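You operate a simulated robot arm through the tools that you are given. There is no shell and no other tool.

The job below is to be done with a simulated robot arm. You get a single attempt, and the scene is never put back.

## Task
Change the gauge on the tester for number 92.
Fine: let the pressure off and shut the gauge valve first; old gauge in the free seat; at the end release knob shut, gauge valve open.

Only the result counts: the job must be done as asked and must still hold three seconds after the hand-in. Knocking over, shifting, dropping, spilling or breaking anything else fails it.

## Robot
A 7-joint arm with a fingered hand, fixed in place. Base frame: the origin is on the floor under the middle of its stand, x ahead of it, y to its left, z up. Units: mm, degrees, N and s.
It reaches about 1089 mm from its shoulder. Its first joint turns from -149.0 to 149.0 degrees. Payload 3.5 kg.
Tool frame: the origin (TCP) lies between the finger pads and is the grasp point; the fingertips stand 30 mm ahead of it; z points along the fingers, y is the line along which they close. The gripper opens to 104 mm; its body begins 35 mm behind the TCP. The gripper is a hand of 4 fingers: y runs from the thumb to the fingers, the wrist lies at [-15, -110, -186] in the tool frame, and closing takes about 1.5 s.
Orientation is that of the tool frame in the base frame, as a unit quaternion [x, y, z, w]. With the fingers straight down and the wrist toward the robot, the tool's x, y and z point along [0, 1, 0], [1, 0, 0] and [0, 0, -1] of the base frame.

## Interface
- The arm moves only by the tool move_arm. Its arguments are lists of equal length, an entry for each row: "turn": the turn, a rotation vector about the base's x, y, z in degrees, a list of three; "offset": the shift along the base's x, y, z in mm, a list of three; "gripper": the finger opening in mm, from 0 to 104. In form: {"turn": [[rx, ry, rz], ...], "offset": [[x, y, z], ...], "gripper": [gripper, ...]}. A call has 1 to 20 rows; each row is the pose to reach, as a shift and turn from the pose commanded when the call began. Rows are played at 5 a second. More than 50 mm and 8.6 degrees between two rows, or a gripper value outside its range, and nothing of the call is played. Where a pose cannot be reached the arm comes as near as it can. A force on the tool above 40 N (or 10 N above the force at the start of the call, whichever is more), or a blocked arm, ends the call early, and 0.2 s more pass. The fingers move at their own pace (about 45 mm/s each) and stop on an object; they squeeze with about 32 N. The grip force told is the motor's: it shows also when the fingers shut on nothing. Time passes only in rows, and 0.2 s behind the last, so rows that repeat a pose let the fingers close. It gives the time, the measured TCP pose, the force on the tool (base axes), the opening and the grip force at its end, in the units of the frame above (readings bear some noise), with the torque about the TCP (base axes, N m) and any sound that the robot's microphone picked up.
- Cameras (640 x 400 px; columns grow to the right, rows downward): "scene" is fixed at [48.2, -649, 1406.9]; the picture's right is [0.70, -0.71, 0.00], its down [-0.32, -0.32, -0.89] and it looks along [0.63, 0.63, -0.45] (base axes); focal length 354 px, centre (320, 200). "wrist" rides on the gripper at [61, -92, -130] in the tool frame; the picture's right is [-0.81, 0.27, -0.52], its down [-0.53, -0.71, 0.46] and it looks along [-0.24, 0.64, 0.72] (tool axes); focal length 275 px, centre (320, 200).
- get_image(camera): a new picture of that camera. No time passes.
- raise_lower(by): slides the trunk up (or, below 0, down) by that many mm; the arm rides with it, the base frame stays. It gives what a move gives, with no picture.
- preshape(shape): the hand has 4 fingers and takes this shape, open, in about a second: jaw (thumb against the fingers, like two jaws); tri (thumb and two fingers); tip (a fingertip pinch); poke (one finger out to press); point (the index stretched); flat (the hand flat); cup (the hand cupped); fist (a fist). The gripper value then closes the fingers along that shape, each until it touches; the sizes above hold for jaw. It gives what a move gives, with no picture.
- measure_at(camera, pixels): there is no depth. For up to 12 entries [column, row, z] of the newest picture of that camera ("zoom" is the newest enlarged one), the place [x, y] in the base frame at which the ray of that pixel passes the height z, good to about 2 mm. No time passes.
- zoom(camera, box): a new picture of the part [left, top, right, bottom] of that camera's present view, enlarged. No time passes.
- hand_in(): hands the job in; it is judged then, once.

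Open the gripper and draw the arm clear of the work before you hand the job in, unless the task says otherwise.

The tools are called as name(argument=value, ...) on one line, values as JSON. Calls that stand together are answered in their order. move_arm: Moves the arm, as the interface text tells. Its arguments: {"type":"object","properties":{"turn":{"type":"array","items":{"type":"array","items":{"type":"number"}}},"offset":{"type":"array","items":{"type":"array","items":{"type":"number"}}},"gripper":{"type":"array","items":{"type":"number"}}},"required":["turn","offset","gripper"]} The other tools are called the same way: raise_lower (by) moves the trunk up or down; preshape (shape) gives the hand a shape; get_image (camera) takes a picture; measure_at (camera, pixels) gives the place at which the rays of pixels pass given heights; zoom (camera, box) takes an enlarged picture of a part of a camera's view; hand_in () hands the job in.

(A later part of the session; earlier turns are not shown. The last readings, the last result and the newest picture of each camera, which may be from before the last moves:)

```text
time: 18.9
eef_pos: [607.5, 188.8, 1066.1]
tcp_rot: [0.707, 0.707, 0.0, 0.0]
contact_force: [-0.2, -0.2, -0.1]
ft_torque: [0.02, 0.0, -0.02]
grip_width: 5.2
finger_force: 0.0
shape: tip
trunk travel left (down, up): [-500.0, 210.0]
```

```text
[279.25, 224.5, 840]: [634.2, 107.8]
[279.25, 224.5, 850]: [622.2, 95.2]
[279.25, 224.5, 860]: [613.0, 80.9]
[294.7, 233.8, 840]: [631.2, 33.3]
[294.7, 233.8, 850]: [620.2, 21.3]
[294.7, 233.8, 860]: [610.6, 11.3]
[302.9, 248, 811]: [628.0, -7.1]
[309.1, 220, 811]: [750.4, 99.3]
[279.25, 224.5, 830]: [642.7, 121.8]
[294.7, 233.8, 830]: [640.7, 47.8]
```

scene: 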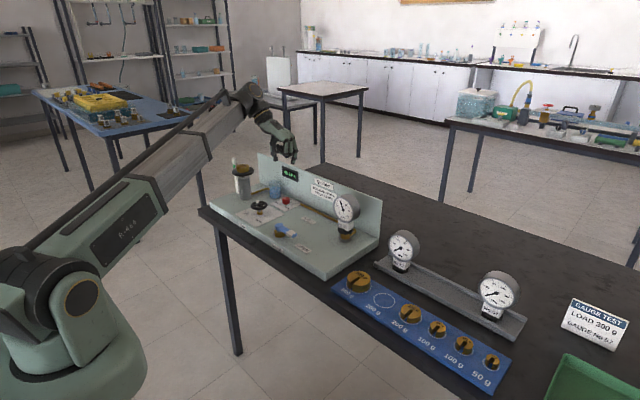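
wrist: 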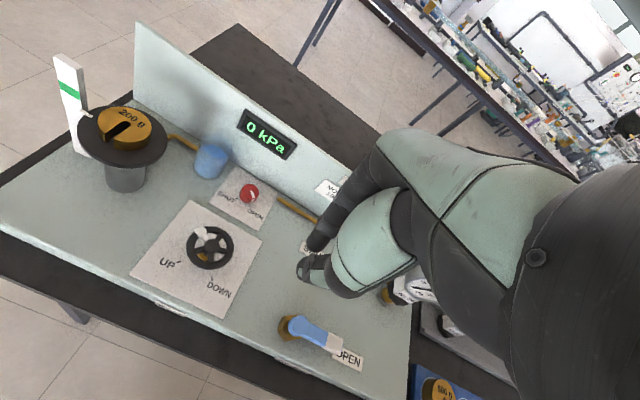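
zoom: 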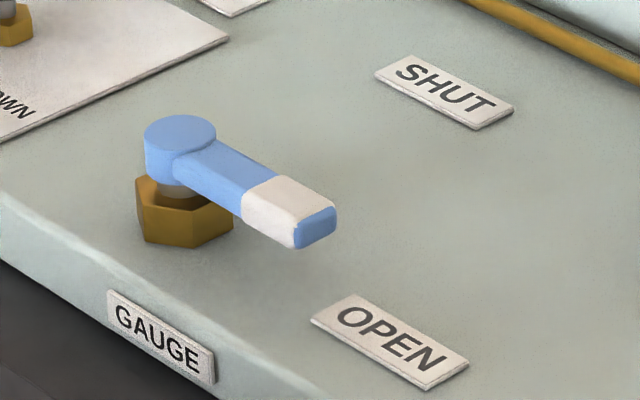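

Lever pivot is about (622,96) with top z≈848, its end at (624,26), so 70 mm long along -y; SHUT lies at +x. I'll bring the closed fingertips down on the -x side of the lever at about (585,46), tips near z≈826.

move_arm(turn=[[0, 0, 0], [0, 0, 0], [0, 0, 0], [0, 0, 0], [0, 0, 0], [0, 0, 0], [0, 0, 0], [0, 0, 0], [0, 0, 0]], offset=[[-8, -40, 0], [-16, -80, -20], [-24, -120, -60], [-24, -144, -100], [-24, -144, -140], [-24, -144, -175], [-24, -144, -195], [-24, -144, -205], [-24, -144, -211]], gripper=[0, 0, 0, 0, 0, 0, 0, 0, 0])

zoom(camera="scene", box=[230, 180, 350, 260])

get_image(camera="wrist")

```text
refused: row 3 steps farther than a row can; nothing moved
```

```text
5.00 times, centred on (290, 220) of scene
```

zoom: 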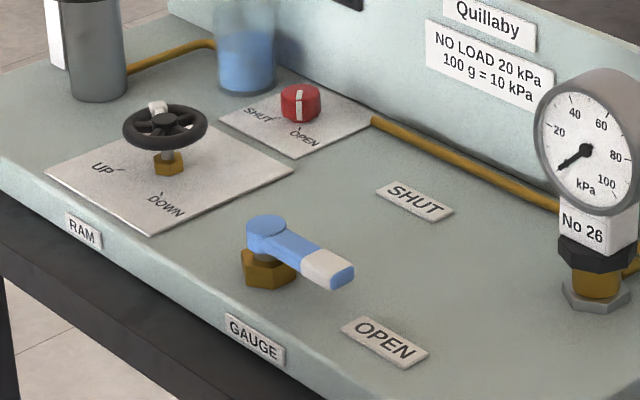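

```text
taken
```

wrist: 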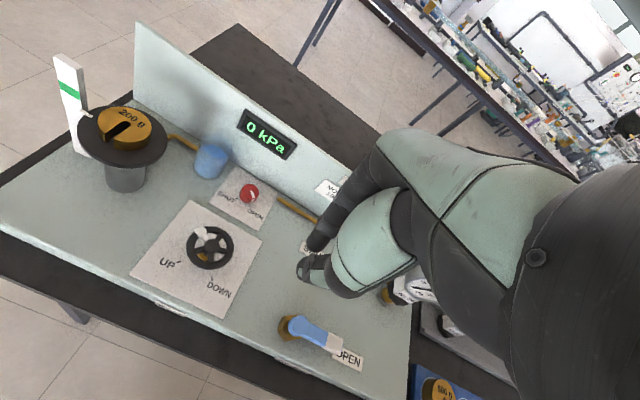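

Row 3 exceeded 50 mm, so nothing moved; I'll repeat the approach with smaller steps. The lever at scene (293,230) is unchanged.

move_arm(turn=[[0, 0, 0], [0, 0, 0], [0, 0, 0], [0, 0, 0], [0, 0, 0], [0, 0, 0], [0, 0, 0], [0, 0, 0], [0, 0, 0], [0, 0, 0]], offset=[[-8, -40, 0], [-16, -80, -15], [-24, -115, -40], [-24, -144, -75], [-24, -144, -110], [-24, -144, -145], [-24, -144, -175], [-24, -144, -195], [-24, -144, -205], [-24, -144, -211]], gripper=[0, 0, 0, 0, 0, 0, 0, 0, 0, 0])

zoom(camera="scene", box=[230, 180, 350, 260])

get_image(camera="wrist")

```text
time: 21.1
eef_pos: [582.6, 44.4, 856.0]
tcp_rot: [0.707, 0.708, 0.001, 0.0]
contact_force: [-0.7, -0.3, -0.1]
ft_torque: [0.02, 0.03, -0.02]
grip_width: 0.1
finger_force: 31.8
shape: tip
trunk travel left (down, up): [-500.0, 210.0]
```

```text
5.00 times, centred on (290, 220) of scene
```

zoom: 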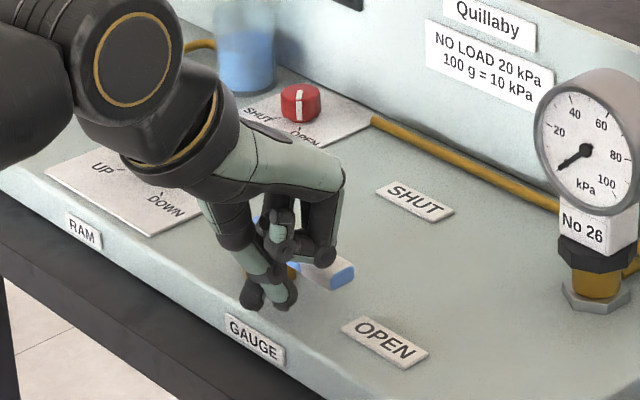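

```text
taken
```

wrist: 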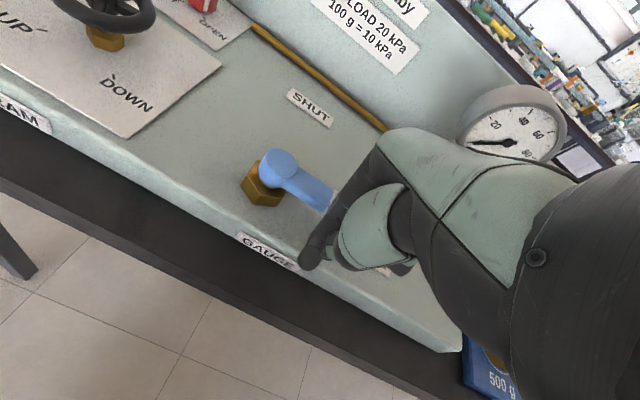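

The fingertips stand beside the lever without contact, but index knuckles hang over it. I'll raise, yaw to -45° so nothing leads in the push direction, and lower again at the same spot.

move_arm(turn=[[0, 0, 0], [0, 0, -8], [0, 0, -16], [0, 0, -24], [0, 0, -32], [0, 0, -40], [0, 0, -45], [0, 0, -45], [0, 0, -45], [0, 0, -45]], offset=[[0, 0, 30], [0, 0, 50], [0, 0, 50], [0, 0, 50], [0, 0, 50], [0, 0, 50], [-3, 4, 50], [-3, 4, 30], [-3, 4, 10], [-3, 4, -2]], gripper=[0, 0, 0, 0, 0, 0, 0, 0, 0, 0])

zoom(camera="scene", box=[230, 180, 350, 260])

get_image(camera="wrist")

```text
time: 23.3
eef_pos: [581.5, 50.3, 854.8]
tcp_rot: [0.924, 0.383, 0.0, 0.0]
contact_force: [-0.1, 0.5, -0.5]
ft_torque: [0.02, -0.01, -0.02]
grip_width: 0.0
finger_force: 32.6
shape: tip
trunk travel left (down, up): [-500.0, 210.0]
```

```text
5.00 times, centred on (290, 220) of scene
```

zoom: 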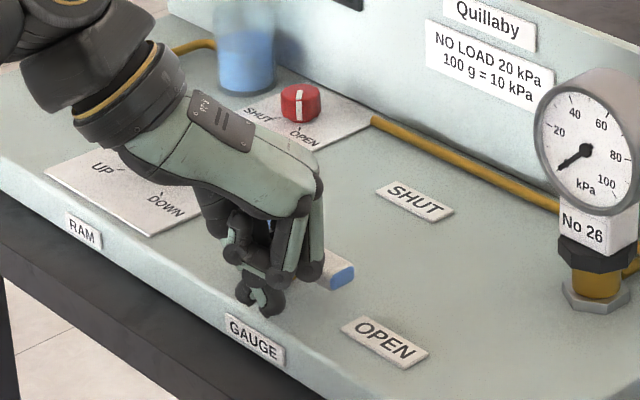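

```text
taken
```

wrist: 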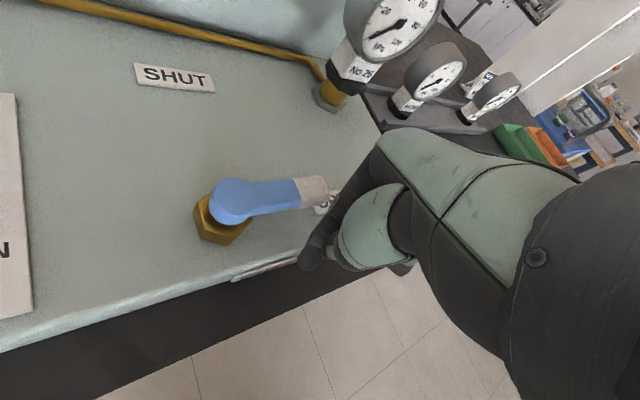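

Clear of the lever with the index leading. I'll push along the lever's arc towards SHUT, stopping short of the full 90° to look.

move_arm(turn=[[0, 0, 0], [0, 0, 0], [0, 0, 0], [0, 0, 0], [0, 0, 0], [0, 0, 0], [0, 0, 0], [0, 0, 0], [0, 0, 0], [0, 0, 0], [0, 0, 0]], offset=[[6, 0, 0], [11, 1, 0], [17, -2, 0], [23.6, -5, 0], [30, -6.5, 0], [37.4, -7.5, 0], [44, -7.2, 0], [51.3, -6.3, 0], [58, -4, 0], [64.5, -1.6, 0], [70, 2, 0]], gripper=[0, 0, 0, 0, 0, 0, 0, 0, 0, 0, 0])

zoom(camera="scene", box=[230, 180, 350, 260])

get_image(camera="wrist")

```text
time: 25.7
eef_pos: [652.7, 50.7, 854.3]
tcp_rot: [0.924, 0.382, 0.0, 0.001]
contact_force: [-1.4, -1.6, -0.8]
ft_torque: [-0.02, 0.04, 0.01]
grip_width: 0.2
finger_force: 31.9
shape: tip
trunk travel left (down, up): [-500.0, 210.0]
```

```text
5.00 times, centred on (290, 220) of scene
```

zoom: 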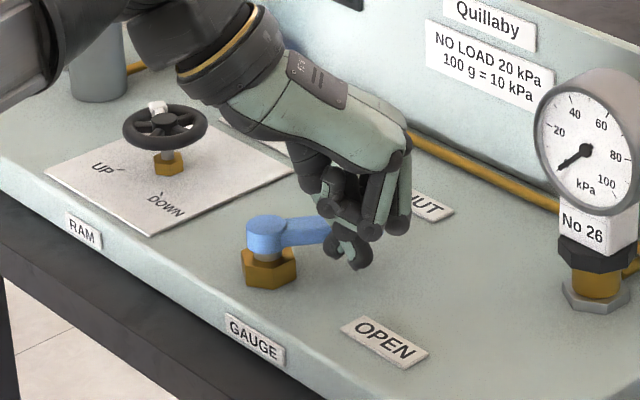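

```text
taken
```

wrist: 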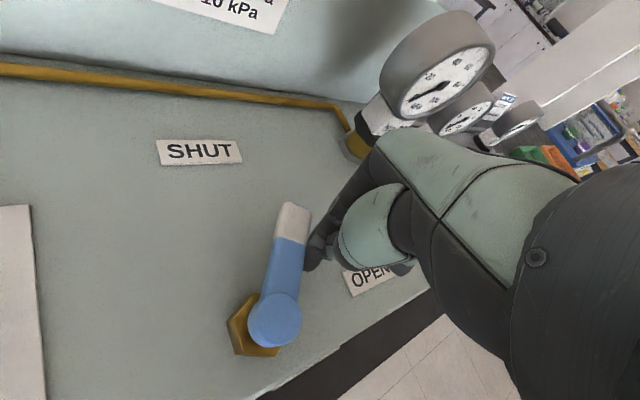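

The lever has swung to roughly -35°, pointing near the SHUT label. I'll continue the arc in +y to bring it to SHUT.

move_arm(turn=[[0, 0, 0], [0, 0, 0], [0, 0, 0], [0, 0, 0], [0, 0, 0]], offset=[[6, 5, 0], [10, 10, 0], [13, 15, 0], [14, 19, 0], [14, 22, 0]], gripper=[0, 0, 0, 0, 0])

get_image(camera="wrist")

zoom(camera="scene", box=[230, 180, 350, 260])

```text
time: 26.9
eef_pos: [665.7, 71.0, 854.4]
tcp_rot: [0.924, 0.383, 0.0, 0.0]
contact_force: [0.2, -5.8, 0.5]
ft_torque: [-0.07, 0.0, 0.04]
grip_width: 0.1
finger_force: 31.5
shape: tip
trunk travel left (down, up): [-500.0, 210.0]
```

```text
taken
```

wrist: 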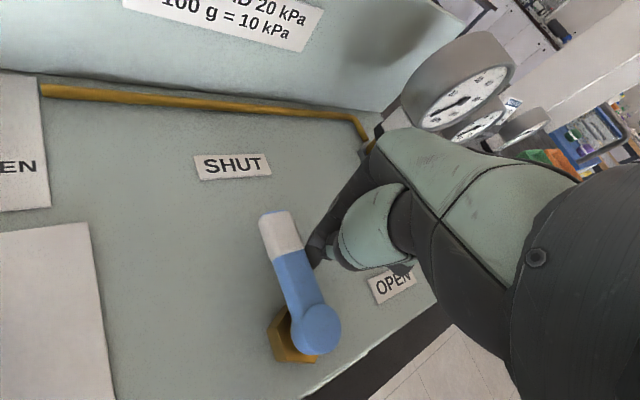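

```text
5.00 times, centred on (290, 220) of scene
```

zoom: 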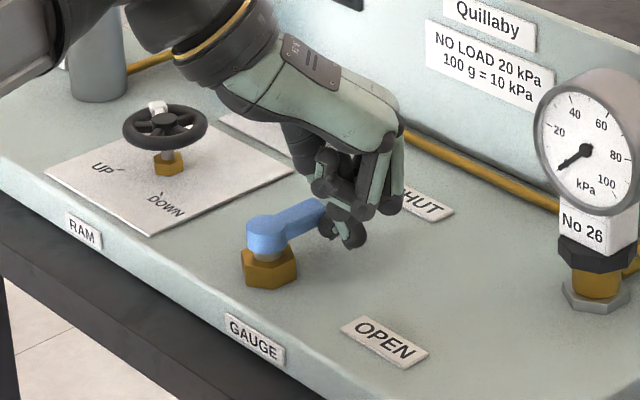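

Force -5.8 N in y suggests the lever is nearing its stop. I'll measure the lever's direction using pivot (316,328) and end (276,214) at z≈848.

measure_at(camera="wrist", pixels=[[316, 328, 848], [276, 214, 848], [280, 232, 848], [232, 165, 811]])

```text
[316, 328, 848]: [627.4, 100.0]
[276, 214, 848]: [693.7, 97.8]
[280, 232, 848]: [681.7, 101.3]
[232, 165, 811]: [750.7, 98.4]
```

The lever points at about -2°, essentially at SHUT. I'll press 3 mm more to make sure it is at its stop, then back off and raise.

move_arm(turn=[[0, 0, 0], [0, 0, 0], [0, 0, 0]], offset=[[0, 1.5, 0], [0, 3, 0], [0, 4, 0]], gripper=[0, 0, 0])

get_image(camera="wrist")

```text
time: 27.7
eef_pos: [665.2, 74.4, 856.2]
tcp_rot: [0.924, 0.382, 0.0, -0.001]
contact_force: [-1.1, -18.0, 2.7]
ft_torque: [-0.29, 0.03, 0.05]
grip_width: 0.1
finger_force: 31.9
shape: tip
trunk travel left (down, up): [-500.0, 210.0]
```

```text
taken
```

wrist: 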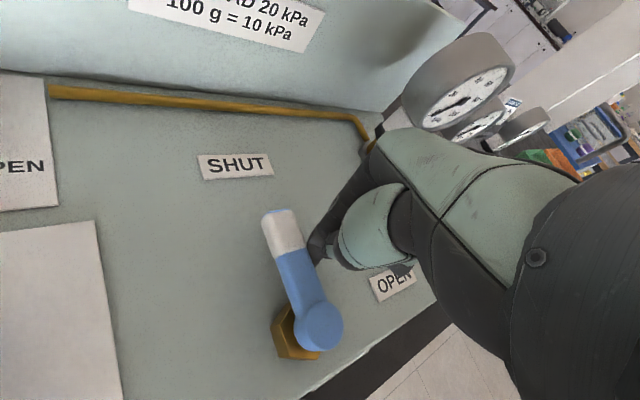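

Force rose to 18 N so the lever is against its SHUT stop. I'll back off in -y and lift well clear.

move_arm(turn=[[0, 0, 0], [0, 0, 0], [0, 0, 0], [0, 0, 0], [0, 0, 0], [0, 0, 0], [0, 0, 8], [0, 0, 16], [0, 0, 24], [0, 0, 32], [0, 0, 40], [0, 0, 45]], offset=[[0, -12, 0], [0, -25, 0], [0, -25, 40], [0, -25, 85], [0, -25, 130], [0, -25, 170], [-15, -35, 180], [-30, -45, 180], [-45, -55, 180], [-60, -65, 180], [-75, -70, 180], [-90, -75, 180]], gripper=[0, 0, 0, 0, 0, 0, 0, 0, 0, 0, 0, 0])

get_image(camera="wrist")

get_image(camera="scene")

```text
time: 30.3
eef_pos: [574.6, 1.0, 1035.9]
tcp_rot: [0.707, 0.708, 0.0, 0.0]
contact_force: [-0.1, 0.2, 0.2]
ft_torque: [0.01, -0.02, 0.0]
grip_width: 0.0
finger_force: 32.0
shape: tip
trunk travel left (down, up): [-500.0, 210.0]
```

```text
taken
```

wrist: 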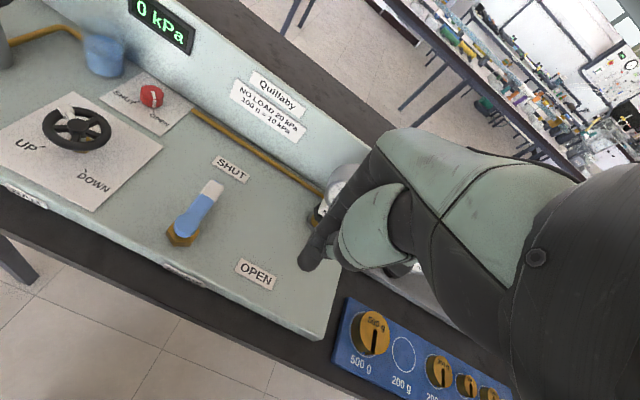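

```text
taken
```

scene: 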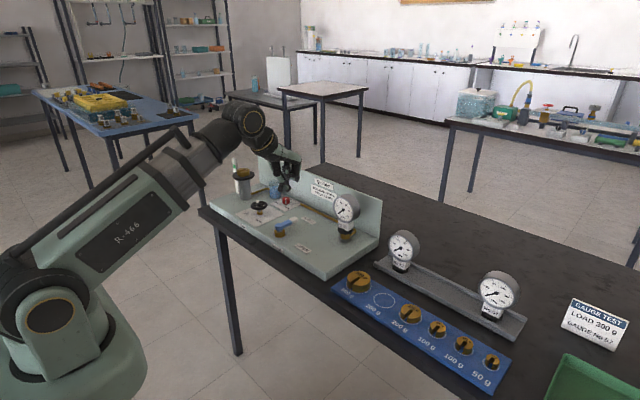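

The lever now points at SHUT (wrist 195,210). I'll move right to about (600,-140,1060) so that gauge 26 and the rack come into the clear left half of the wrist view.

move_arm(turn=[[0, 0, 0], [0, 0, 0], [0, 0, 0], [0, 0, 0]], offset=[[6, -40, 8], [12, -80, 16], [20, -115, 24], [25, -140, 30]], gripper=[0, 0, 0, 0])

get_image(camera="wrist")

```text
time: 31.3
eef_pos: [603.5, -139.4, 1063.4]
tcp_rot: [0.707, 0.707, 0.0, 0.001]
contact_force: [0.5, 0.2, 0.4]
ft_torque: [0.0, 0.01, -0.01]
grip_width: 0.0
finger_force: 31.8
shape: tip
trunk travel left (down, up): [-500.0, 210.0]
```

```text
taken
```

wrist: 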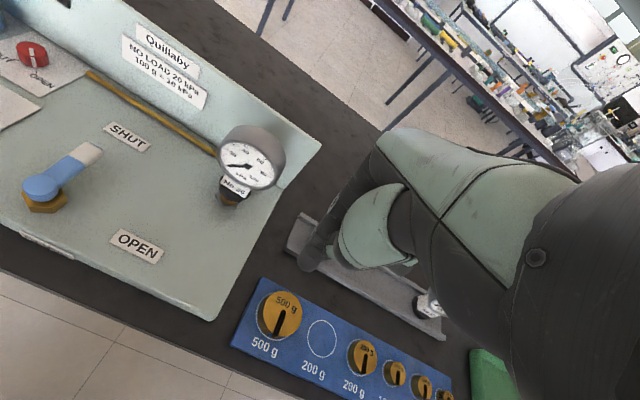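

I'll zoom on gauge 26 at wrist (245,165) and take the matching scene zoom to triangulate its dial, nut and the panel.

zoom(camera="wrist", box=[180, 105, 340, 205])

zoom(camera="scene", box=[315, 180, 395, 250])

```text
4.00 times, centred on (260, 155) of wrist
```

zoom: 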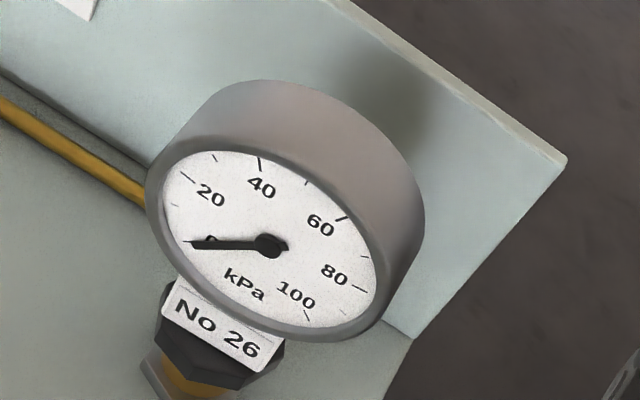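

```text
5.71 times, centred on (355, 215) of scene
```

zoom: 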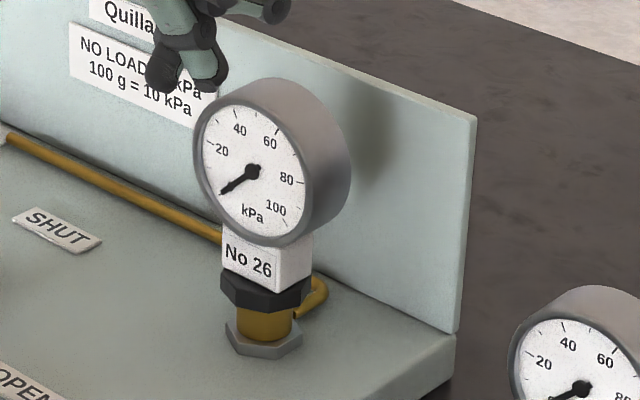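

Needle hub: wrist (247,166.8), scene (343.3,210.3). Measuring those at several heights plus the socket base (scene 345,238.6) and panel corner.

measure_at(camera="wrist", pixels=[[247, 166.75, 880], [247, 166.75, 900], [247, 166.75, 920], [234, 187, 850], [234, 187, 870], [400, 0, 900], [321, 145, 940], [321, 145, 960], [363, 237, 811], [230, 197, 830]])

measure_at(camera="scene", pixels=[[343.3, 210.3, 880], [343.3, 210.3, 900], [343.3, 210.3, 920], [345, 238.6, 811], [345, 233, 825], [343.5, 226, 850], [343.5, 226, 860], [381.5, 200, 940], [381.5, 200, 960], [378, 236.5, 811]])

```text
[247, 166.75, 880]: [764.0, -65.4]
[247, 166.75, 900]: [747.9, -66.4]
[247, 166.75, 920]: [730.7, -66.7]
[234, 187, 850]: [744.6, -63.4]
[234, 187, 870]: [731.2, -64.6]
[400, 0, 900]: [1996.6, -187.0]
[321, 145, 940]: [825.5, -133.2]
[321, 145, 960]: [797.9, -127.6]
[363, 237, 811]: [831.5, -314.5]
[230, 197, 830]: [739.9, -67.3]
```

```text
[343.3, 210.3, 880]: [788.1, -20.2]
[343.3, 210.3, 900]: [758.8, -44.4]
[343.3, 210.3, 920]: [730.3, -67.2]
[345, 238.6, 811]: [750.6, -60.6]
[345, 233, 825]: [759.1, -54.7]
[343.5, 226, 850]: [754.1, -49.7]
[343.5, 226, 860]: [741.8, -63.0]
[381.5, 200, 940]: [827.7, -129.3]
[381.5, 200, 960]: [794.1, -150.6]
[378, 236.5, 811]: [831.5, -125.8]
```

Hub triangulates to (731,-67,919), dial ≈80 mm wide and ≈30 mm deep, stem axis near (752,-63), panel front x≈826 with top z≈940. Next I'll look at the rack from further right.

move_arm(turn=[[0, 0, 0], [0, 0, 0], [0, 0, 0], [0, 0, 0], [0, 0, 0], [0, 0, 0]], offset=[[0, -45, 0], [0, -90, 0], [0, -135, 0], [0, -180, 0], [0, -225, 0], [0, -260, 0]], gripper=[0, 0, 0, 0, 0, 0])

get_image(camera="wrist")

zoom(camera="wrist", box=[100, 80, 340, 280])

```text
time: 32.7
eef_pos: [600.2, -398.3, 1063.1]
tcp_rot: [0.707, 0.708, 0.0, 0.0]
contact_force: [0.2, 0.0, 0.4]
ft_torque: [-0.03, 0.01, -0.01]
grip_width: 0.3
finger_force: 31.8
shape: tip
trunk travel left (down, up): [-500.0, 210.0]
```

```text
taken
```

wrist: 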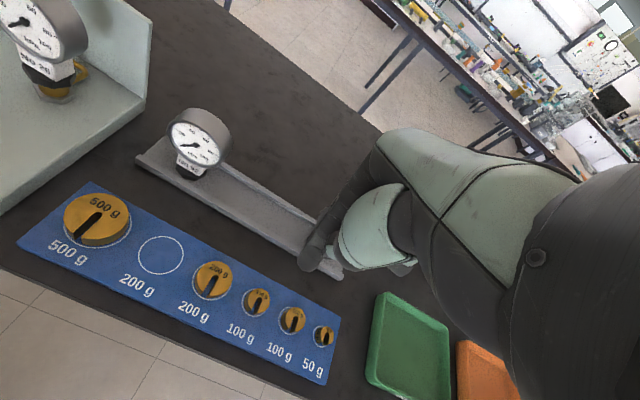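

```text
2.00 times, centred on (220, 180) of wrist
```

zoom: 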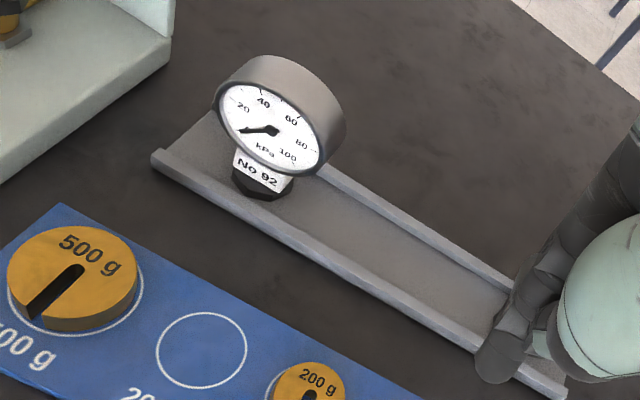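

No holes or pegs show in the channel; the free seat is the empty stretch between No 92 and No 57. I'll zoom the scene at the rack for matching features and triangulate.

zoom(camera="scene", box=[380, 225, 440, 275])

zoom(camera="scene", box=[465, 265, 535, 345])

zoom(camera="wrist", box=[130, 95, 250, 195])

```text
8.00 times, centred on (410, 250) of scene
```

zoom: 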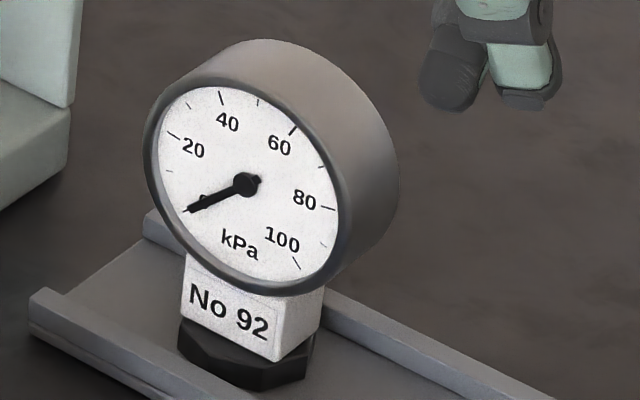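

```text
5.00 times, centred on (500, 305) of scene
```

zoom: 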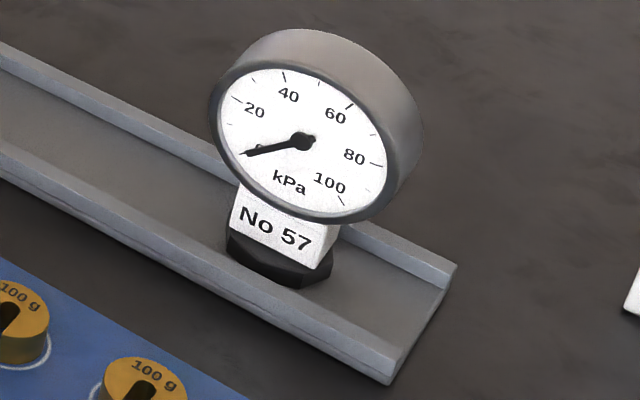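

```text
4.00 times, centred on (190, 145) of wrist
```

zoom: 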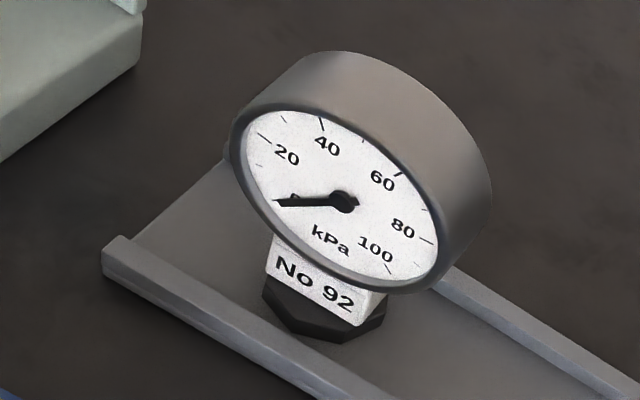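

Measuring hub of No 92 (wrist 196,145.3; scene 400.8,248), nut bottom, lip corner, and hub of No 57 (scene 497,293.2) at several heights.

measure_at(camera="wrist", pixels=[[196, 145.25, 840], [196, 145.25, 860], [196, 145.25, 880], [140, 154.25, 760], [140, 154.25, 780], [140, 154.25, 800], [190, 179.5, 765], [190, 179.5, 785]])

measure_at(camera="scene", pixels=[[400.75, 248, 840], [400.75, 248, 860], [400.75, 248, 880], [375.6, 261.25, 760], [375.6, 261.25, 780], [375.6, 261.25, 800], [400.6, 273.1, 765], [400.6, 273.1, 785], [497, 293.2, 840], [497, 293.2, 860], [497, 293.2, 880]])

```text
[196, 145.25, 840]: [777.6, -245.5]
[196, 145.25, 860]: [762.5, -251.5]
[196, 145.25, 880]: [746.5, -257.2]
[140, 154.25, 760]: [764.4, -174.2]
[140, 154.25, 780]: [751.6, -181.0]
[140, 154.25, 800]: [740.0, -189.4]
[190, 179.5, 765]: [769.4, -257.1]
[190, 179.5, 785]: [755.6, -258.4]
```

```text
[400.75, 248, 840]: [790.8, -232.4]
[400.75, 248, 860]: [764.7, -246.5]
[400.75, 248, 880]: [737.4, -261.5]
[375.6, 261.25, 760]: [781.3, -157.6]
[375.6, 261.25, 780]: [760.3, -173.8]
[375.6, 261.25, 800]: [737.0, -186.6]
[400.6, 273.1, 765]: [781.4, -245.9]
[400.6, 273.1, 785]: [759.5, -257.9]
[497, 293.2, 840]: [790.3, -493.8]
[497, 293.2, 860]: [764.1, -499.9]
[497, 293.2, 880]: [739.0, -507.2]
```

Rack: No 92 hub at (758,-252,866), No 57 hub at (757,-502,866), so the free seat is midway at y≈-377, and the rack holds gauges 53 mm lower than the tester. I'll take the jaw shape here, then view from the same relative pose over each gauge.

preshape(shape="jaw")

measure_at(camera="scene", pixels=[[514, 339, 795], [375.6, 261.25, 795], [393, 255, 795], [400, 262, 800]])

```text
time: 33.6
eef_pos: [599.7, -398.5, 1064.6]
tcp_rot: [0.707, 0.707, 0.0, 0.001]
contact_force: [0.3, 0.5, 0.2]
ft_torque: [-0.01, -0.02, 0.02]
grip_width: 103.4
finger_force: 0.2
shape: jaw
trunk travel left (down, up): [-500.0, 210.0]
```

```text
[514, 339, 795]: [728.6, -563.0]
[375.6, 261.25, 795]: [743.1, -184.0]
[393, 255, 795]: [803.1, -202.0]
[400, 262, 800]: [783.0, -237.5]
```

Now I move by exactly (-27,+185,+53), which should reproduce this same view on gauge 26 if my relative offset is right, so I can compare pixels.

move_arm(turn=[[0, 0, 0], [0, 0, 0], [0, 0, 0], [0, 0, 0], [0, 0, 0], [0, 0, 0]], offset=[[-5, 30, 20], [-10, 70, 35], [-15, 110, 45], [-20, 150, 53], [-27, 185, 53], [-27, 185, 53]], gripper=[60, 60, 60, 60, 60, 60])

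get_image(camera="wrist")

zoom(camera="wrist", box=[130, 95, 250, 195])

```text
time: 35.0
eef_pos: [571.4, -212.5, 1117.4]
tcp_rot: [0.707, 0.707, 0.0, 0.001]
contact_force: [0.0, 0.5, -1.0]
ft_torque: [0.0, 0.04, 0.03]
grip_width: 60.5
finger_force: 0.0
shape: jaw
trunk travel left (down, up): [-500.0, 210.0]
```

```text
taken
```

wrist: 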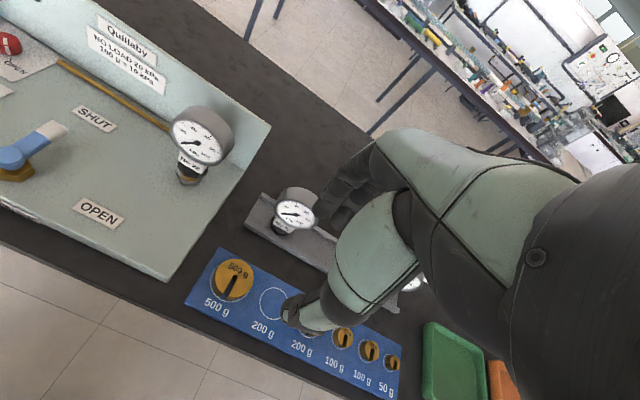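

```text
4.00 times, centred on (190, 145) of wrist
```

zoom: 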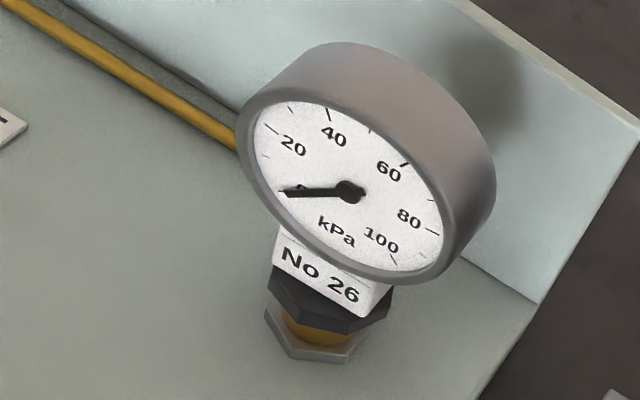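

The view matches within a few pixels (hub at zoom 350,192 vs 344,201), so gauge 26 sits about (-24,+185,+55) from No 92. I'll move over gauge 26, TCP about (750,-66,1040), jaw open 60 mm across the dial thickness.

move_arm(turn=[[0, 0, 0], [0, 0, 0], [0, 0, 0], [0, 0, 0], [0, 0, 0], [0, 0, 0], [0, 0, 0]], offset=[[30, 25, 0], [60, 50, 0], [90, 75, 0], [120, 100, 0], [150, 125, 0], [178, 147, -30], [178, 147, -75]], gripper=[60, 60, 60, 60, 60, 60, 60])

get_image(camera="wrist")

zoom(camera="scene", box=[280, 120, 420, 250])

```text
time: 36.6
eef_pos: [753.6, -66.0, 1044.6]
tcp_rot: [0.707, 0.707, 0.0, 0.0]
contact_force: [0.2, 0.2, 0.8]
ft_torque: [0.0, 0.02, -0.01]
grip_width: 60.3
finger_force: 0.1
shape: jaw
trunk travel left (down, up): [-500.0, 210.0]
```

```text
taken
```

wrist: 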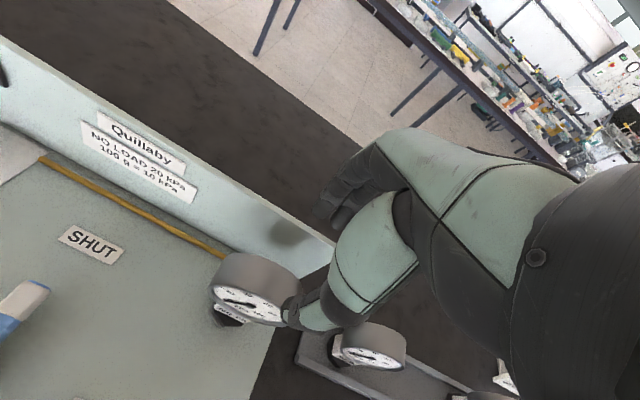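

```text
3.08 times, centred on (350, 185) of scene
```

zoom: 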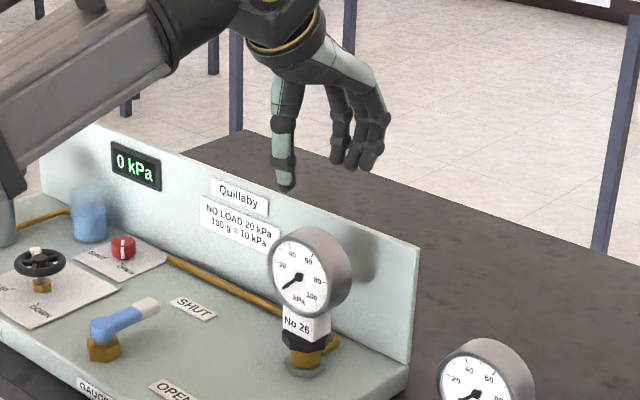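

The hand is above the gauge with thumb in front and fingers behind. I'll zoom on the dial at wrist (255,285) to check alignment; the tool axis should pass pixel ~(274,280) at the dial top height.

zoom(camera="wrist", box=[180, 220, 340, 340])

```text
3.33 times, centred on (260, 280) of wrist
```

zoom: 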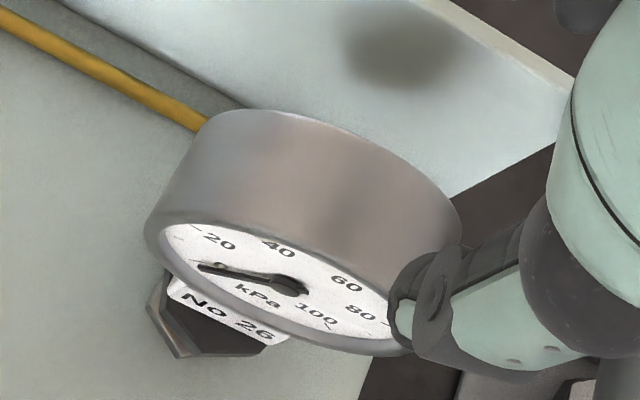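

I'll measure the 20 tick (zoom 195,228), the 80 tick (388,322), hub, and rim points at the dial height to find the dial centre and compare with the TCP.

measure_at(camera="zoom", pixels=[[195, 228, 917], [388, 322, 917], [285, 285, 917], [148, 225, 917], [322, 222, 957], [350, 128, 957], [336, 178, 957], [280, 110, 950], [572, 78, 940], [555, 148, 811]])

```text
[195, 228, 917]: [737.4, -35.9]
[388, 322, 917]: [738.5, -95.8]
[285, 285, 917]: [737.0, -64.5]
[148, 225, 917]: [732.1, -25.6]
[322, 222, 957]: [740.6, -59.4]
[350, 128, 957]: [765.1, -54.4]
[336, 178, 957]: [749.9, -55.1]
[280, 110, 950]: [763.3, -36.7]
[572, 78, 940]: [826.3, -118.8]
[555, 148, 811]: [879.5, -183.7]
```

Dial centre y≈-66, front x≈737, back x≈765, so the TCP (752,-66) is centred. I'll descend to about z 965 first and look.

move_arm(turn=[[0, 0, 0], [0, 0, 0], [0, 0, 0], [0, 0, 0]], offset=[[-1, 0, -25], [-1, 0, -50], [-1, 0, -70], [-1, 0, -78]], gripper=[60, 60, 60, 60])

get_image(camera="wrist")

zoom(camera="scene", box=[300, 140, 420, 240])

```text
time: 37.6
eef_pos: [749.5, -66.2, 963.8]
tcp_rot: [0.707, 0.707, -0.001, 0.0]
contact_force: [-0.6, -0.5, -0.2]
ft_torque: [0.03, -0.02, -0.01]
grip_width: 60.2
finger_force: 0.0
shape: jaw
trunk travel left (down, up): [-500.0, 210.0]
```

```text
taken
```

wrist: 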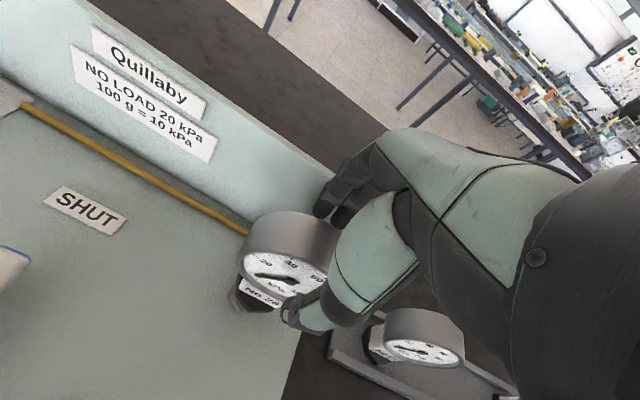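

```text
4.00 times, centred on (360, 190) of scene
```

zoom: 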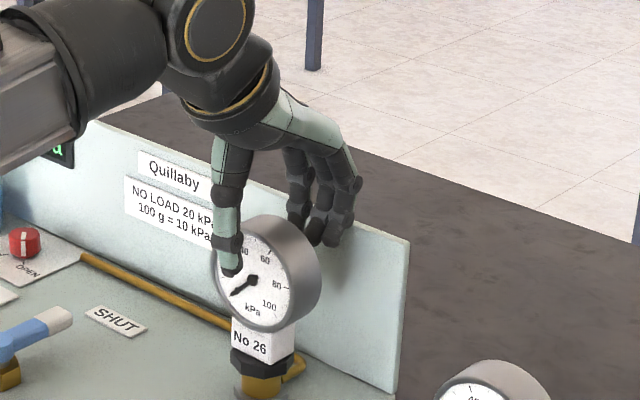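

The jaw straddles the dial (thumb front at scene zoom 230,260; fingers behind at 320,225). I'll descend 20 mm more and close.

move_arm(turn=[[0, 0, 0], [0, 0, 0], [0, 0, 0], [0, 0, 0]], offset=[[0, 0, -8], [0, 0, -15], [0, 0, -20], [0, 0, -20]], gripper=[60, 60, 60, 60])

move_arm(turn=[[0, 0, 0], [0, 0, 0], [0, 0, 0], [0, 0, 0], [0, 0, 0], [0, 0, 0]], offset=[[0, 0, 0], [0, 0, 0], [0, 0, 0], [0, 0, 0], [0, 0, 0], [0, 0, 0]], gripper=[45, 35, 25, 20, 20, 20])

zoom(camera="scene", box=[300, 140, 420, 240])

get_image(camera="wrist")

```text
time: 38.6
eef_pos: [750.0, -66.3, 944.6]
tcp_rot: [0.707, 0.707, 0.0, 0.0]
contact_force: [-0.2, -0.3, -0.9]
ft_torque: [0.01, 0.02, 0.03]
grip_width: 60.4
finger_force: 0.0
shape: jaw
trunk travel left (down, up): [-500.0, 210.0]
```

```text
time: 40.0
eef_pos: [750.5, -66.7, 945.7]
tcp_rot: [0.707, 0.707, 0.001, -0.001]
contact_force: [-1.1, -0.2, 0.3]
ft_torque: [-0.01, 0.03, 0.08]
grip_width: 26.9
finger_force: 31.8
shape: jaw
trunk travel left (down, up): [-500.0, 210.0]
```

```text
4.00 times, centred on (360, 190) of scene
```

zoom: 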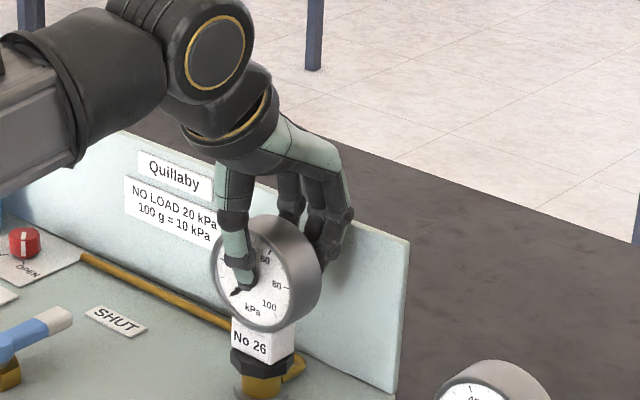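

```text
taken
```

wrist: 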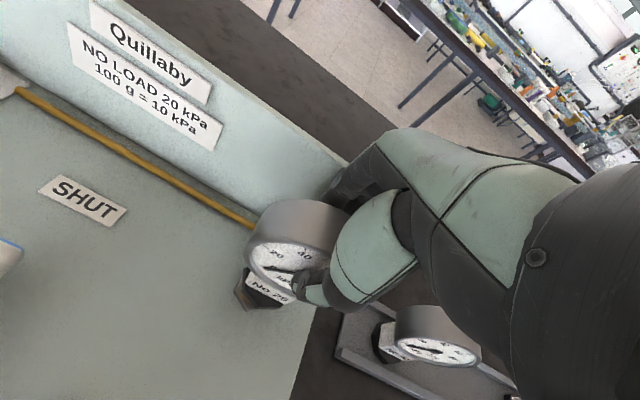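

The jaw holds the dial at 26.9 mm with 32 N. I'll try a gentle 6 mm lift to feel whether it pulls straight out.

move_arm(turn=[[0, 0, 0], [0, 0, 0], [0, 0, 0], [0, 0, 0]], offset=[[0, 0, 2], [0, 0, 4], [0, 0, 6], [0, 0, 6]], gripper=[20, 20, 20, 20])

zoom(camera="scene", box=[310, 180, 390, 250])

```text
time: 41.0
eef_pos: [750.3, -66.1, 950.5]
tcp_rot: [0.707, 0.707, 0.0, 0.0]
contact_force: [-0.4, -0.5, -1.9]
ft_torque: [0.01, 0.02, 0.02]
grip_width: 26.5
finger_force: 32.1
shape: jaw
trunk travel left (down, up): [-500.0, 210.0]
heard: snap
```

```text
5.71 times, centred on (350, 215) of scene
```

zoom: 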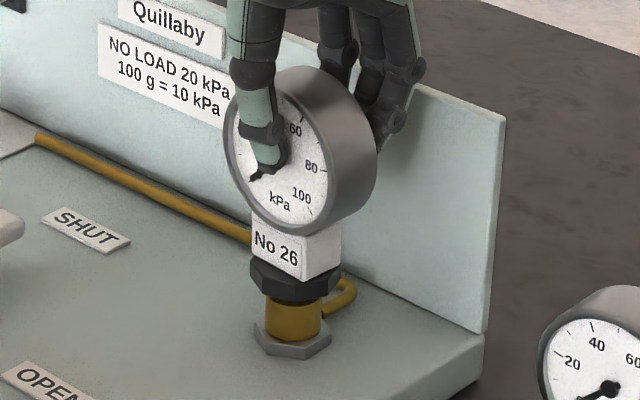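

A snap was heard and only ~2 N of weight hangs on the tool: the gauge is a push fit and is now free. I'll lift it straight up to about z 1065 and look.

move_arm(turn=[[0, 0, 0], [0, 0, 0], [0, 0, 0], [0, 0, 0], [0, 0, 0], [0, 0, 0], [0, 0, 0]], offset=[[0, 0, 8], [0, 0, 20], [0, 0, 40], [0, 0, 60], [0, 0, 80], [0, 0, 100], [0, 0, 115]], gripper=[20, 20, 20, 20, 20, 20, 20])

zoom(camera="scene", box=[290, 120, 420, 250])

get_image(camera="wrist")

```text
time: 42.6
eef_pos: [751.9, -67.2, 1067.0]
tcp_rot: [0.707, 0.707, -0.001, -0.001]
contact_force: [0.9, -0.5, -3.2]
ft_torque: [-0.01, 0.0, 0.01]
grip_width: 26.4
finger_force: 32.2
shape: jaw
trunk travel left (down, up): [-500.0, 210.0]
```

```text
3.08 times, centred on (355, 185) of scene
```

zoom: 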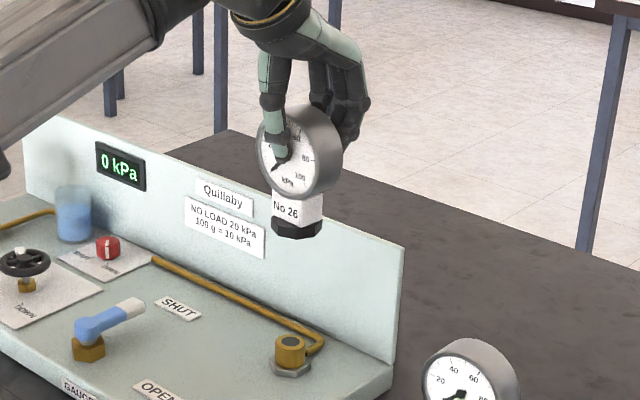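

```text
taken
```

wrist: 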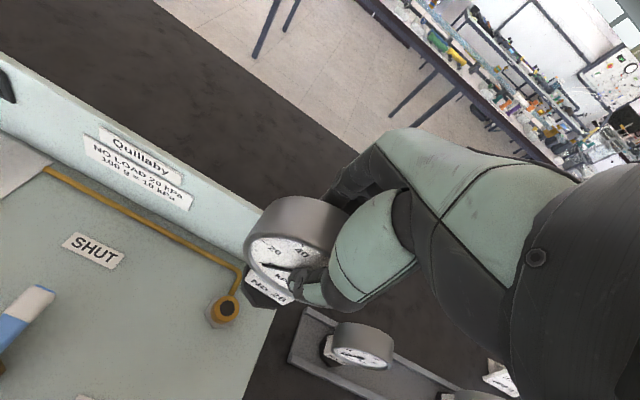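

Gauge 26 is off; the open brass socket shows at wrist (227,308). I'll zoom on it and measure its top centre for later.

zoom(camera="wrist", box=[187, 283, 267, 333])

zoom(camera="scene", box=[325, 215, 365, 245])

```text
8.00 times, centred on (227, 308) of wrist
```

zoom: 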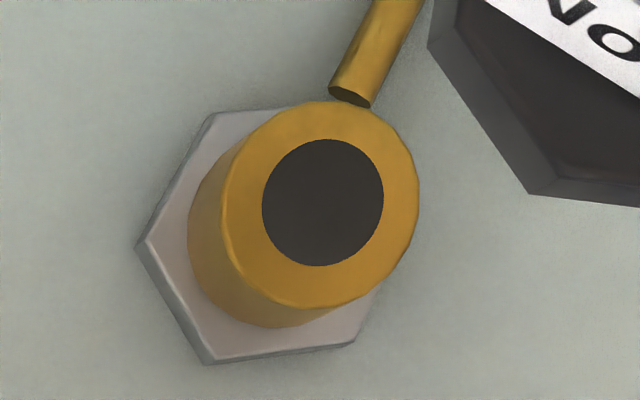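

```text
13.33 times, centred on (345, 230) of scene
```

zoom: 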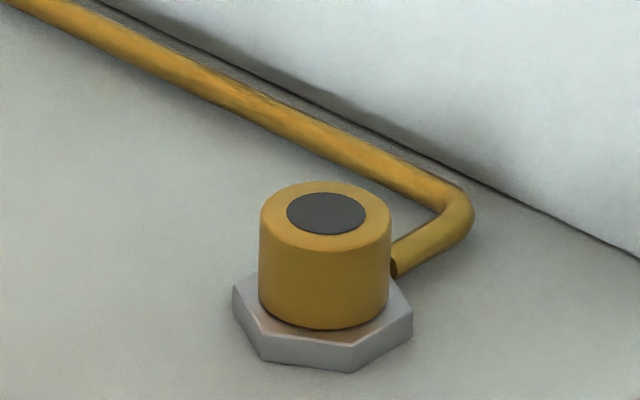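

Socket top centre: wrist (227.3,308.3), scene (345.5,231.1). Measuring at candidate heights.

measure_at(camera="wrist", pixels=[[227.25, 308.25, 830], [227.25, 308.25, 840], [227.25, 308.25, 850], [219, 308, 830], [236, 308, 840]])

measure_at(camera="scene", pixels=[[345.45, 231.05, 830], [345.45, 231.05, 840], [345.45, 231.05, 850], [350.3, 231, 840], [340.6, 231, 840]])

```text
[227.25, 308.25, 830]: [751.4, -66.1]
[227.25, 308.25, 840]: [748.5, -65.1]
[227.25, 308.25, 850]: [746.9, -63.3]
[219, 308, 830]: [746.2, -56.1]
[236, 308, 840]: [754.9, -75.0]
```

```text
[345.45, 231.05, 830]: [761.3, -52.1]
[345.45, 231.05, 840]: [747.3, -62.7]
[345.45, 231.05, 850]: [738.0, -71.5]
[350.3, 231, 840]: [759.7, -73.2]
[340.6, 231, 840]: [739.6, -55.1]
```

Socket centre is (748.5,-65,840), nearly on the TCP axis of the grasp. I'll check whether a stem protrudes below the nut (scene ~347,196) before placing it on the rack.

zoom(camera="scene", box=[320, 150, 380, 205])

zoom(camera="wrist", box=[220, 180, 360, 320])

```text
7.27 times, centred on (350, 178) of scene
```

zoom: 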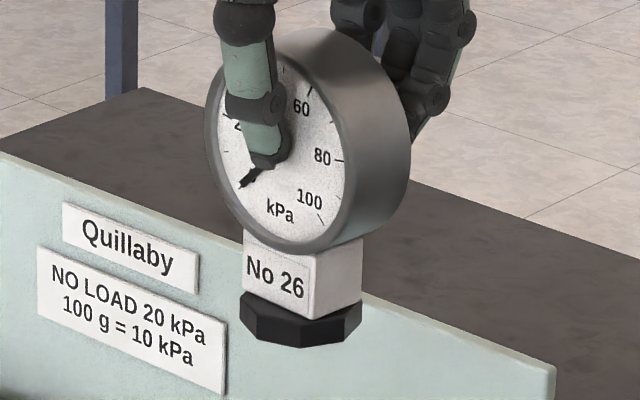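

```text
2.86 times, centred on (290, 250) of wrist
```

zoom: 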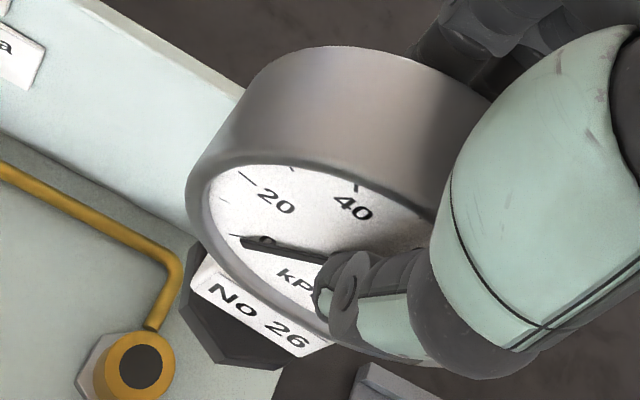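

The nut bottom is flat, so the gauge simply stands or snaps on. I'll carry it at this height to above the middle of the rack (Δ = +24.5, -310.5).

move_arm(turn=[[0, 0, 0], [0, 0, 0], [0, 0, 0], [0, 0, 0], [0, 0, 0], [0, 0, 0], [0, 0, 0], [0, 0, 0], [0, 0, 0], [0, 0, 0]], offset=[[2, -20, 0], [5, -55, 0], [8, -95, 0], [11, -135, 0], [14, -175, 0], [17, -215, 0], [20, -255, 0], [22, -285, 0], [24.5, -305, 0], [24.5, -310.5, 0]], gripper=[20, 20, 20, 20, 20, 20, 20, 20, 20, 20])

get_image(camera="scene")

get_image(camera="wrist")

```text
time: 44.8
eef_pos: [775.5, -375.1, 1064.8]
tcp_rot: [0.707, 0.708, 0.0, -0.001]
contact_force: [0.9, 1.0, -3.1]
ft_torque: [-0.01, 0.02, 0.03]
grip_width: 26.5
finger_force: 32.0
shape: jaw
trunk travel left (down, up): [-500.0, 210.0]
```

```text
taken
```

scene: 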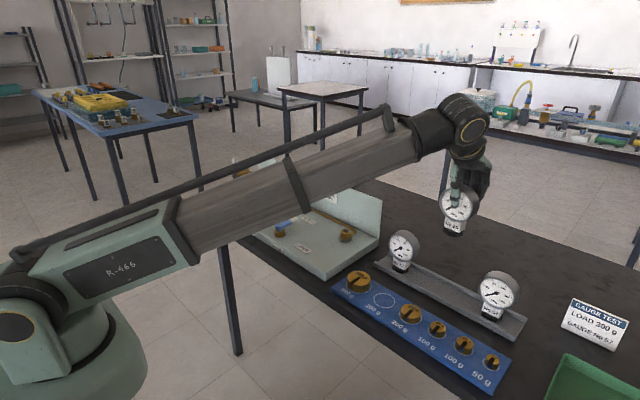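

```text
taken
```

wrist: 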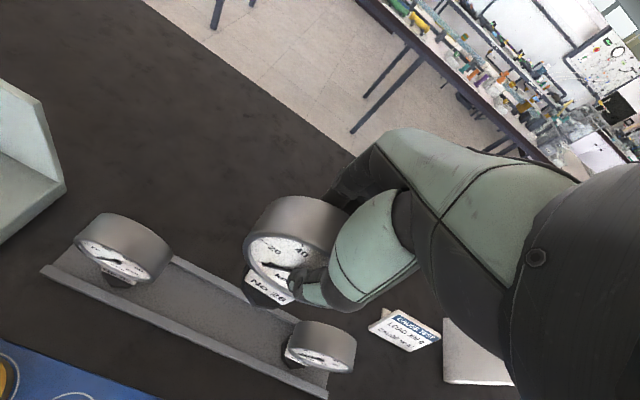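

The gauge hangs above the gap between No 92 and No 57. I'll lower it to about TCP z 925 (nut ≈35 mm above the rack floor) and check alignment.

move_arm(turn=[[0, 0, 0], [0, 0, 0], [0, 0, 0], [0, 0, 0], [0, 0, 0], [0, 0, 0]], offset=[[0, 0, -30], [0, 0, -60], [0, 0, -90], [0, 0, -115], [0, 0, -132], [0, 0, -141]], gripper=[20, 20, 20, 20, 20, 20])

get_image(camera="wrist")

zoom(camera="scene", box=[370, 215, 540, 345])

```text
time: 46.2
eef_pos: [776.2, -376.6, 924.1]
tcp_rot: [0.707, 0.707, 0.0, 0.0]
contact_force: [-0.4, 0.2, -2.5]
ft_torque: [0.0, -0.02, 0.01]
grip_width: 26.4
finger_force: 32.3
shape: jaw
trunk travel left (down, up): [-500.0, 210.0]
```

```text
taken
```

wrist: 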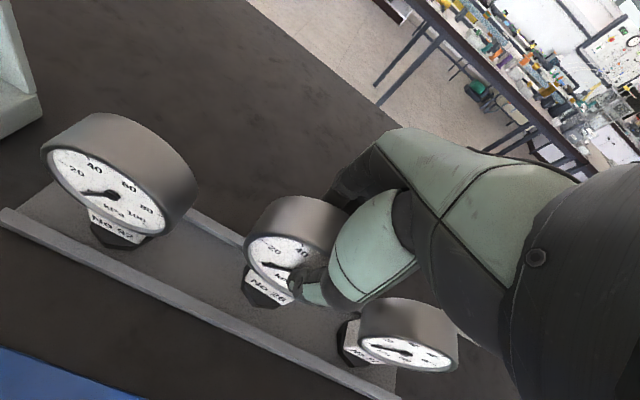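

```text
3.08 times, centred on (455, 280) of scene
```

zoom: 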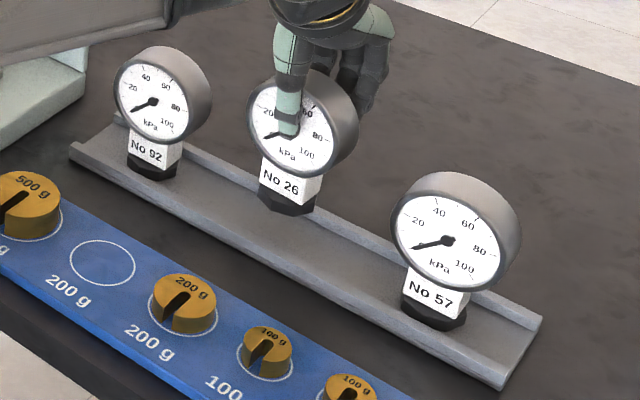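

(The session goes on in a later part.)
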